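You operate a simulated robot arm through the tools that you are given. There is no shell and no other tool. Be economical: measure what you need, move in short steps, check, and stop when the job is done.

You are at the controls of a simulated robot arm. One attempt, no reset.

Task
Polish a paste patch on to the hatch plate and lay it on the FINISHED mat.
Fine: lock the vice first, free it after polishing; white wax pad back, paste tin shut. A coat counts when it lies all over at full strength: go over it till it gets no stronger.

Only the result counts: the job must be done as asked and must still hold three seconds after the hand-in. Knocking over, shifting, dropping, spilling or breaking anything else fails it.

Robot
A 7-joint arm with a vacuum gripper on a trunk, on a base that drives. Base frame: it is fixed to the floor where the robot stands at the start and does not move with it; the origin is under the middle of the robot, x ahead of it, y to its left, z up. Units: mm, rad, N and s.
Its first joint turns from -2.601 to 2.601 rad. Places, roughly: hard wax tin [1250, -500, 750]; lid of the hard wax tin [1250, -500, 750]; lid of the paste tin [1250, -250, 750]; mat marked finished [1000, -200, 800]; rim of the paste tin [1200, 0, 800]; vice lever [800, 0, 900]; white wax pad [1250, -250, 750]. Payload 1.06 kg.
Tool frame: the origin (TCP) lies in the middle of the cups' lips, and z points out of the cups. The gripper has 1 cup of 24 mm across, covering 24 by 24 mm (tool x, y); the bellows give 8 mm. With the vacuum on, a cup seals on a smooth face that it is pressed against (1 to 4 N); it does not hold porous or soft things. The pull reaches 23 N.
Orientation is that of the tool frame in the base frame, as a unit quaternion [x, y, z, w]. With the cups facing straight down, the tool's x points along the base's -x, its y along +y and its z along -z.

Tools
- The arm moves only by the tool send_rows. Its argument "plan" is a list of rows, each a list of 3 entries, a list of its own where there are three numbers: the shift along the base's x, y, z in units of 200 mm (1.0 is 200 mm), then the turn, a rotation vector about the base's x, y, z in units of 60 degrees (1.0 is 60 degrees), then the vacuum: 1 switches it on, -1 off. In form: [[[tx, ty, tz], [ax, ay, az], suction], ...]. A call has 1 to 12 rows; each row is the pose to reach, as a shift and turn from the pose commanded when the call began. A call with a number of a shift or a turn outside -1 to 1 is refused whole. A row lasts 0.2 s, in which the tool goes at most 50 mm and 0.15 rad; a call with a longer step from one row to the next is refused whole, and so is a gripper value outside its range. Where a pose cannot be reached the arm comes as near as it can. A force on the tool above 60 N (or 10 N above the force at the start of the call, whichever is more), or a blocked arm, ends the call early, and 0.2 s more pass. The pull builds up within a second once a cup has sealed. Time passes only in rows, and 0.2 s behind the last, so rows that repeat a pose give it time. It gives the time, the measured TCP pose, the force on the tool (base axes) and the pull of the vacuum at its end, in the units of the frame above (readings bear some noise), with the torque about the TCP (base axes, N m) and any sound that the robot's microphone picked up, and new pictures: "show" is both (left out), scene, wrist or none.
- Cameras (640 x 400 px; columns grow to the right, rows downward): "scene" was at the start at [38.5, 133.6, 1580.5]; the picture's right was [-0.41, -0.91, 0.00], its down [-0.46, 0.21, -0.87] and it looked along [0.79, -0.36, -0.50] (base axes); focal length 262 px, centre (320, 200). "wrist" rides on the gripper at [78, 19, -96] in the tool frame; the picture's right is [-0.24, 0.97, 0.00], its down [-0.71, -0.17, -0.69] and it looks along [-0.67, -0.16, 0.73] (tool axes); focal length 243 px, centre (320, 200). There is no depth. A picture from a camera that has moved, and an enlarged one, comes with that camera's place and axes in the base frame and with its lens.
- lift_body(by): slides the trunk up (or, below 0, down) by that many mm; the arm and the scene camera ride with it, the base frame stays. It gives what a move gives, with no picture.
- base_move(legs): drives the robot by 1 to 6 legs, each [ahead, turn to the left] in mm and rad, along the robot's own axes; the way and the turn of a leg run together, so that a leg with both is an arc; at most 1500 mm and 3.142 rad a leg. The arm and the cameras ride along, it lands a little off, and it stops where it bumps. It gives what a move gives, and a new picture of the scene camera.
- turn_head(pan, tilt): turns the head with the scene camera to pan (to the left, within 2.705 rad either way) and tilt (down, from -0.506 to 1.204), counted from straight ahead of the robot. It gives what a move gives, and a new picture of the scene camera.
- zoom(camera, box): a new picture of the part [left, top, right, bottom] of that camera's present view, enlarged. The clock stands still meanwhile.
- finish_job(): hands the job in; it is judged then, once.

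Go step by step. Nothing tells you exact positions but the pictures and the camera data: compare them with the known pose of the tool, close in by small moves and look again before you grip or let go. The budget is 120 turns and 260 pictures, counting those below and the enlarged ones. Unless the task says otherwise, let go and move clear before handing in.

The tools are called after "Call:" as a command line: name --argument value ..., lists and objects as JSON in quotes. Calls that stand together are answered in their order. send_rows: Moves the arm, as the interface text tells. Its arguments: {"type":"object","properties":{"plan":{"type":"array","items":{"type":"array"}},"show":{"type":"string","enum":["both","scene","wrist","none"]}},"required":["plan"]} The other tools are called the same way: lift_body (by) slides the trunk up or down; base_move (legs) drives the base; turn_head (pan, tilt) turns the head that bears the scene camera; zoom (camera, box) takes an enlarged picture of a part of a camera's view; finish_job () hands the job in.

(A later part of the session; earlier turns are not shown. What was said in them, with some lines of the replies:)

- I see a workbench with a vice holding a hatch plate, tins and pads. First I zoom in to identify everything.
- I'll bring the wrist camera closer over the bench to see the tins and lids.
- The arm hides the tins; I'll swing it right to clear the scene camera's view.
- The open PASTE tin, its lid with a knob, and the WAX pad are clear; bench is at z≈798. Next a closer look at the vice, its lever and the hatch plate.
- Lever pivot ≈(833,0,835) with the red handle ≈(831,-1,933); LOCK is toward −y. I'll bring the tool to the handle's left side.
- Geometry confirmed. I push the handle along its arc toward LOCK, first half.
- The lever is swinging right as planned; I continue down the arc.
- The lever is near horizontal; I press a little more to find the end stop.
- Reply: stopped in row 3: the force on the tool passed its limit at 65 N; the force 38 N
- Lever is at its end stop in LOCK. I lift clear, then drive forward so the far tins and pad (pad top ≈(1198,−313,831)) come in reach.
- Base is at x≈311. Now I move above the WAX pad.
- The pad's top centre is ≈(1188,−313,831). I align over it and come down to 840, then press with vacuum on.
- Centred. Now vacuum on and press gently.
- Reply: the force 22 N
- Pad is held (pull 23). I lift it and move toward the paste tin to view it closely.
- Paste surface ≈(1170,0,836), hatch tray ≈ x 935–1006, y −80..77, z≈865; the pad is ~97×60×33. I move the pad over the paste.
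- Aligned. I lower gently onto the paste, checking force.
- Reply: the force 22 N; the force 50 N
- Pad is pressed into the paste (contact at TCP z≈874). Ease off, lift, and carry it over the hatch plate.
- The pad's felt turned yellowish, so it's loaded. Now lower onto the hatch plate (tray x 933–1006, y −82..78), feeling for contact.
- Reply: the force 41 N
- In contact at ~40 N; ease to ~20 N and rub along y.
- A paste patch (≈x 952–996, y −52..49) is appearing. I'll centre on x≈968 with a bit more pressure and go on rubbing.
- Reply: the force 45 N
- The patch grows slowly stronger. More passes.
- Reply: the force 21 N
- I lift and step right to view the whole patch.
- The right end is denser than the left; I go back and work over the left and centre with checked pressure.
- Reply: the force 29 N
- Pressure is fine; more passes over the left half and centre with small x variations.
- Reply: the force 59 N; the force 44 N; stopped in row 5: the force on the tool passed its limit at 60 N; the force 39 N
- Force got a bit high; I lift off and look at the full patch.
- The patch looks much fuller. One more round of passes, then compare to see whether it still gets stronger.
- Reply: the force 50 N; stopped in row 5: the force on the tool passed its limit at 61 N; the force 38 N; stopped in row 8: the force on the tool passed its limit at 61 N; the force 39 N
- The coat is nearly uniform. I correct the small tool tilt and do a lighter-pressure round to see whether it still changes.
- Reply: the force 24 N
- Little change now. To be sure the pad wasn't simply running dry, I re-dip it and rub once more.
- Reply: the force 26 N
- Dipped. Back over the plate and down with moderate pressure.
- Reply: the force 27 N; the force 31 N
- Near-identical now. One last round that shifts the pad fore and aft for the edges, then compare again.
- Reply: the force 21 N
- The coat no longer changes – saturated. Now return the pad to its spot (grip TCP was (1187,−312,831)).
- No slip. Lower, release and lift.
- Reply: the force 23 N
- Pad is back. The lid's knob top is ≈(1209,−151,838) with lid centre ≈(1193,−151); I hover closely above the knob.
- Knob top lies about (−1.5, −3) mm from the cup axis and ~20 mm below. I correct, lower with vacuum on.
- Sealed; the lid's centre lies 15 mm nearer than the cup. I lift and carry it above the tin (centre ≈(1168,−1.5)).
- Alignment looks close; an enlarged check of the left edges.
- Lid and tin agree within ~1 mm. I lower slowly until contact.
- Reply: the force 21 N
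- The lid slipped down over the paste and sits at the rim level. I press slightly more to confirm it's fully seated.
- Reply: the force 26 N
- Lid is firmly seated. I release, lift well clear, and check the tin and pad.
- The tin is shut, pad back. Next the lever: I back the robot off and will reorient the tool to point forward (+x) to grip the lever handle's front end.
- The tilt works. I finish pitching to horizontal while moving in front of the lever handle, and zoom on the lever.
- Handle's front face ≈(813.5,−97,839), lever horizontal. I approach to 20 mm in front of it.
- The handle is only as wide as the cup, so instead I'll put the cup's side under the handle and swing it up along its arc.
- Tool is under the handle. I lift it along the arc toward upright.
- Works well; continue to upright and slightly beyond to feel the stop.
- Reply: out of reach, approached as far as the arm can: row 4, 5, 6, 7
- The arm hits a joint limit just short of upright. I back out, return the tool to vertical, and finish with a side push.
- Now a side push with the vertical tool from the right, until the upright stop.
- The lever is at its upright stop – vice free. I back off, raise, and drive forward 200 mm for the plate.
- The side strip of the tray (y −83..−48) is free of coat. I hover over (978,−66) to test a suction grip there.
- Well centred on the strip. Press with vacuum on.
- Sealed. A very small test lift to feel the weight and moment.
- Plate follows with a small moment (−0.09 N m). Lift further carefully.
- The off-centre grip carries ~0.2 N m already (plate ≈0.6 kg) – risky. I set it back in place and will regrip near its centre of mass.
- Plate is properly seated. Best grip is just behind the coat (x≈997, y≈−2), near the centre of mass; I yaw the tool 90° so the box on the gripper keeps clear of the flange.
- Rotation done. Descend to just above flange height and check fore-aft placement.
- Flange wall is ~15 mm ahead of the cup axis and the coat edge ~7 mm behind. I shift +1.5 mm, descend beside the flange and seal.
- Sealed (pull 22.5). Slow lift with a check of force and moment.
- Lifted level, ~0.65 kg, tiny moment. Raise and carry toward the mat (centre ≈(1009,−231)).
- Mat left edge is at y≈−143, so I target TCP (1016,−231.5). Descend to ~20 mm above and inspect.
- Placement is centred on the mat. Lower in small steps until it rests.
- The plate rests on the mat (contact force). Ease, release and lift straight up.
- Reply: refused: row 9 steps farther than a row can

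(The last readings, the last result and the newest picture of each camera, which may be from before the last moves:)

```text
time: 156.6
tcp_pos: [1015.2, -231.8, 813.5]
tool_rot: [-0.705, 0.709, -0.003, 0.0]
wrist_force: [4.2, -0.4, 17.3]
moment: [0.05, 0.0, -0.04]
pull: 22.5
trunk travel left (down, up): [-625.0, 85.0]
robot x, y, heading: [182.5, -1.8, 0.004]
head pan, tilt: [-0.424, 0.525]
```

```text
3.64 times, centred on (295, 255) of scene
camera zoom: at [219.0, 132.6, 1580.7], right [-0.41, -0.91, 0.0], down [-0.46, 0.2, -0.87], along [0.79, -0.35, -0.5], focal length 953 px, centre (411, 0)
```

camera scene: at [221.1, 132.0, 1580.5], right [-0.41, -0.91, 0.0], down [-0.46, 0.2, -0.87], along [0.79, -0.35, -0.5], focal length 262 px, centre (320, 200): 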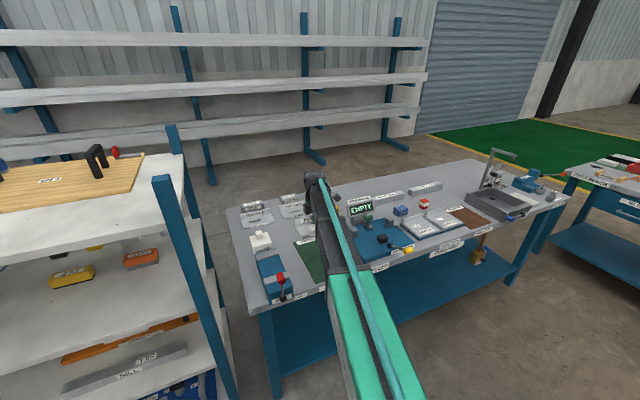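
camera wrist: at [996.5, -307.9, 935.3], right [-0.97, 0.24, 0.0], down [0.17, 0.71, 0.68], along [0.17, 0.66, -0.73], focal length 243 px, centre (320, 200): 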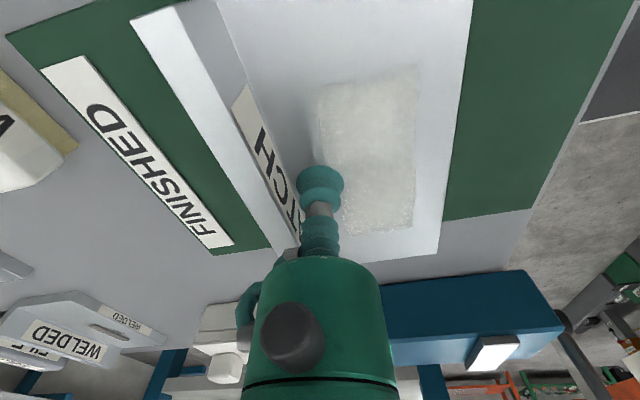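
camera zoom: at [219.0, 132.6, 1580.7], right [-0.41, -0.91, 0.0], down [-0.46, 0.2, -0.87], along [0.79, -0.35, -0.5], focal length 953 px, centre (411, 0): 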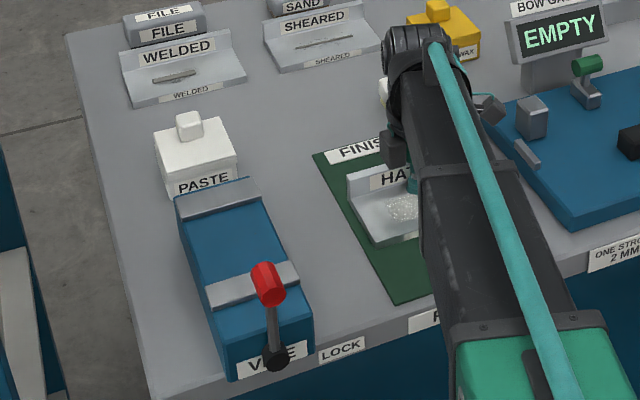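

One row step was too long; repeating with shorter steps.

Call:
send_rows --plan '[[[0, 0, 0.01], [0, 0, 0], -1], [[0, 0, 0.01], [0, 0, 0], -1], [[0, 0, 0.015], [0, 0, 0], -1], [[0, 0, 0.04], [0, 0, 0], -1], [[0, 0, 0.12], [0, 0, 0], -1], [[0, 0, 0.3], [0, 0, 0], -1], [[0, 0, 0.5], [0, 0, 0], -1], [[0, 0, 0.7], [0, 0, 0], -1], [[-0.1, 0.1, 0.85], [0, 0, 0], -1], [[-0.2, 0.25, 0.95], [0, 0, 0], -1], [[-0.3, 0.4, 1], [0, 0, 0], -1], [[-0.3, 0.6, 1], [0, 0, 0], -1]]' --show "none"

Call:
send_rows --plan '[[[0, 0.2, 0], [0, 0, 0], -1], [[0, 0.4, 0], [0, 0, 0], -1], [[0, 0.6, 0], [0, 0, 0], -1], [[0, 0.8, 0], [0, 0, 0], -1], [[0, 0.95, 0], [0, 0, 0], -1]]' --show "both"

Call:
zoom --camera "scene" --box '[290, 220, 370, 280]'

Call:
zoom --camera "wrist" --box '[0, 0, 640, 400]'

```text
time: 159.2
tcp_pos: [955.0, -113.4, 1010.0]
tool_rot: [-0.705, 0.709, -0.002, 0.0]
wrist_force: [0.1, 0.1, -0.5]
moment: [-0.01, -0.03, 0.01]
pull: 0.1
trunk travel left (down, up): [-625.0, 85.0]
robot x, y, heading: [183.0, -1.7, 0.002]
head pan, tilt: [-0.424, 0.525]
```

```text
time: 160.4
tcp_pos: [954.4, 78.6, 1011.9]
tool_rot: [-0.706, 0.709, -0.001, 0.001]
wrist_force: [-0.3, 1.0, -0.4]
moment: [0.0, 0.0, -0.02]
pull: 0.0
trunk travel left (down, up): [-625.0, 85.0]
robot x, y, heading: [179.6, 0.7, -0.002]
head pan, tilt: [-0.424, 0.525]
camera scene: at [220.6, 132.4, 1580.5], right [-0.41, -0.91, 0.0], down [-0.46, 0.2, -0.87], along [0.79, -0.35, -0.5], focal length 262 px, centre (320, 200)
camera wrist: at [936.2, 0.8, 1107.9], right [-0.97, 0.24, 0.0], down [0.17, 0.71, 0.68], along [0.17, 0.66, -0.73], focal length 243 px, centre (320, 200)
```

scene: 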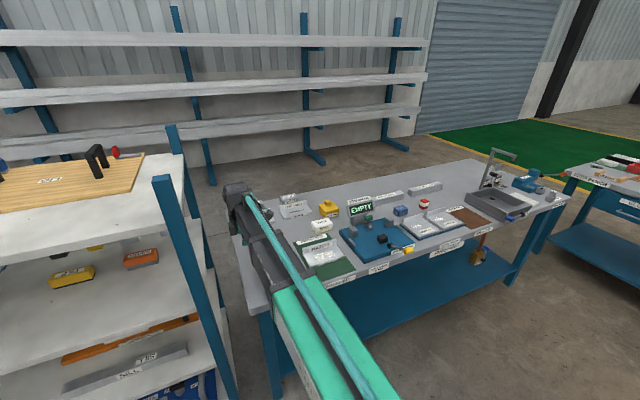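
wrist: 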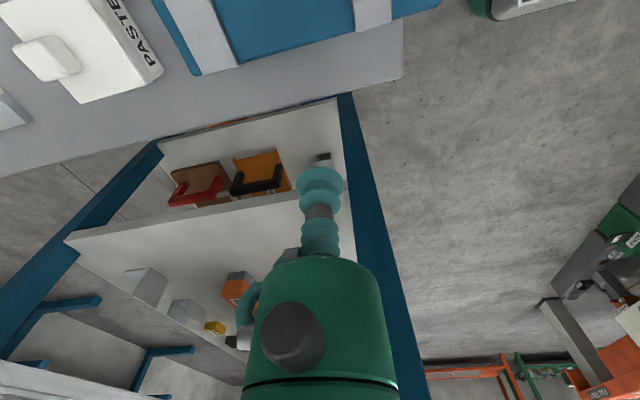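

```text
6.67 times, centred on (330, 250) of scene
camera zoom: at [220.6, 132.4, 1580.5], right [-0.41, -0.91, 0.0], down [-0.46, 0.2, -0.87], along [0.79, -0.35, -0.5], focal length 1748 px, centre (253, -133)
```

zoom: 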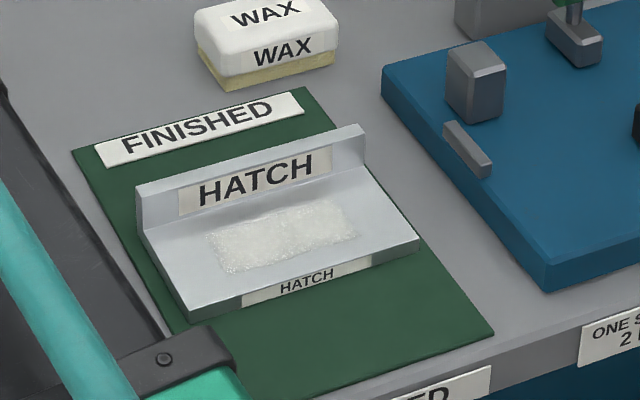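

```text
1.00 times, centred on (320, 200) of wrist (not enlarged: the box is as wide or as high as the picture)
camera zoom: at [936.2, 0.8, 1107.9], right [-0.97, 0.24, 0.0], down [0.17, 0.71, 0.68], along [0.17, 0.66, -0.73], focal length 243 px, centre (320, 200)
```

zoom: 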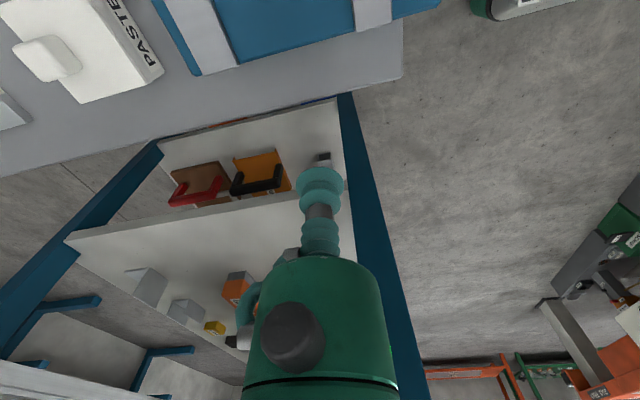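

The plate lies within the mat. A last close look at the coat and other items.

Call:
zoom --camera "scene" --box '[310, 240, 344, 262]'

Call:
zoom --camera "scene" --box '[280, 190, 380, 250]'

```text
16.00 times, centred on (327, 251) of scene
camera zoom: at [220.6, 132.4, 1580.5], right [-0.41, -0.91, 0.0], down [-0.46, 0.2, -0.87], along [0.79, -0.35, -0.5], focal length 4195 px, centre (208, -616)
```

zoom: 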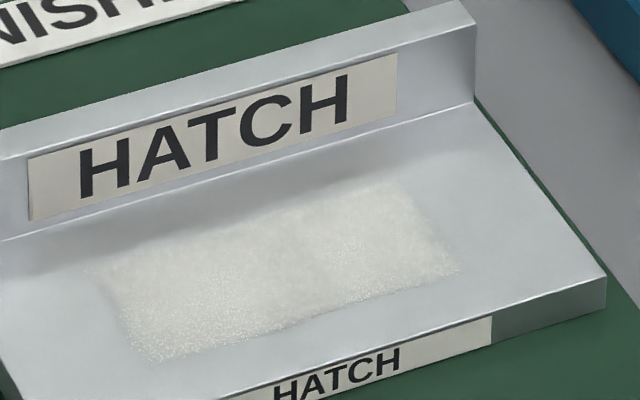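

```text
6.40 times, centred on (330, 220) of scene
camera zoom: at [220.6, 132.4, 1580.5], right [-0.41, -0.91, 0.0], down [-0.46, 0.2, -0.87], along [0.79, -0.35, -0.5], focal length 1678 px, centre (256, 72)
```

zoom: 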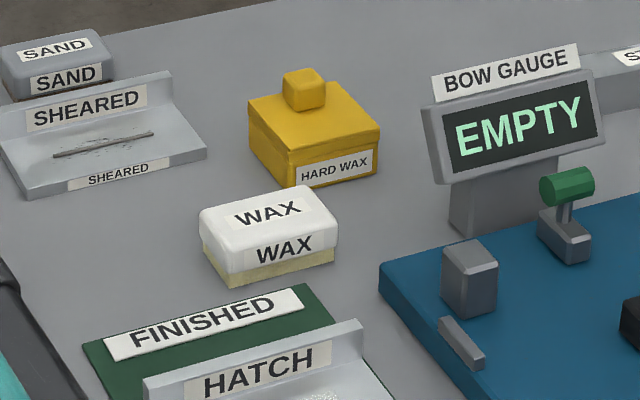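

Everything is in place: the coat is intact, the plate is on the mat, the vice is free, the pad is back and the tin is shut. Handing in.

Call:
finish_job

```text
The job is handed in.
```

I polished the paste coat onto the hatch plate until further passes and a second dip made no visible difference, then laid the plate on the FINISHED mat.

- **Vice:** locked before polishing, then freed; the lever is back upright at its stop.
- **Pad and tin:** the white wax pad is back where it came from, and the paste tin's lid is seated.
- **Picking up the plate:** I first gripped it off-centre, and it was too heavy to lift that way. I set it back and lifted it near its centre. The cup overlapped the coat's back edge by about 4 mm, but the coat looked intact in the last close view.
- **Fit on the mat:** the plate lies inside the mat with only about 8 to 10 mm to spare on each side.
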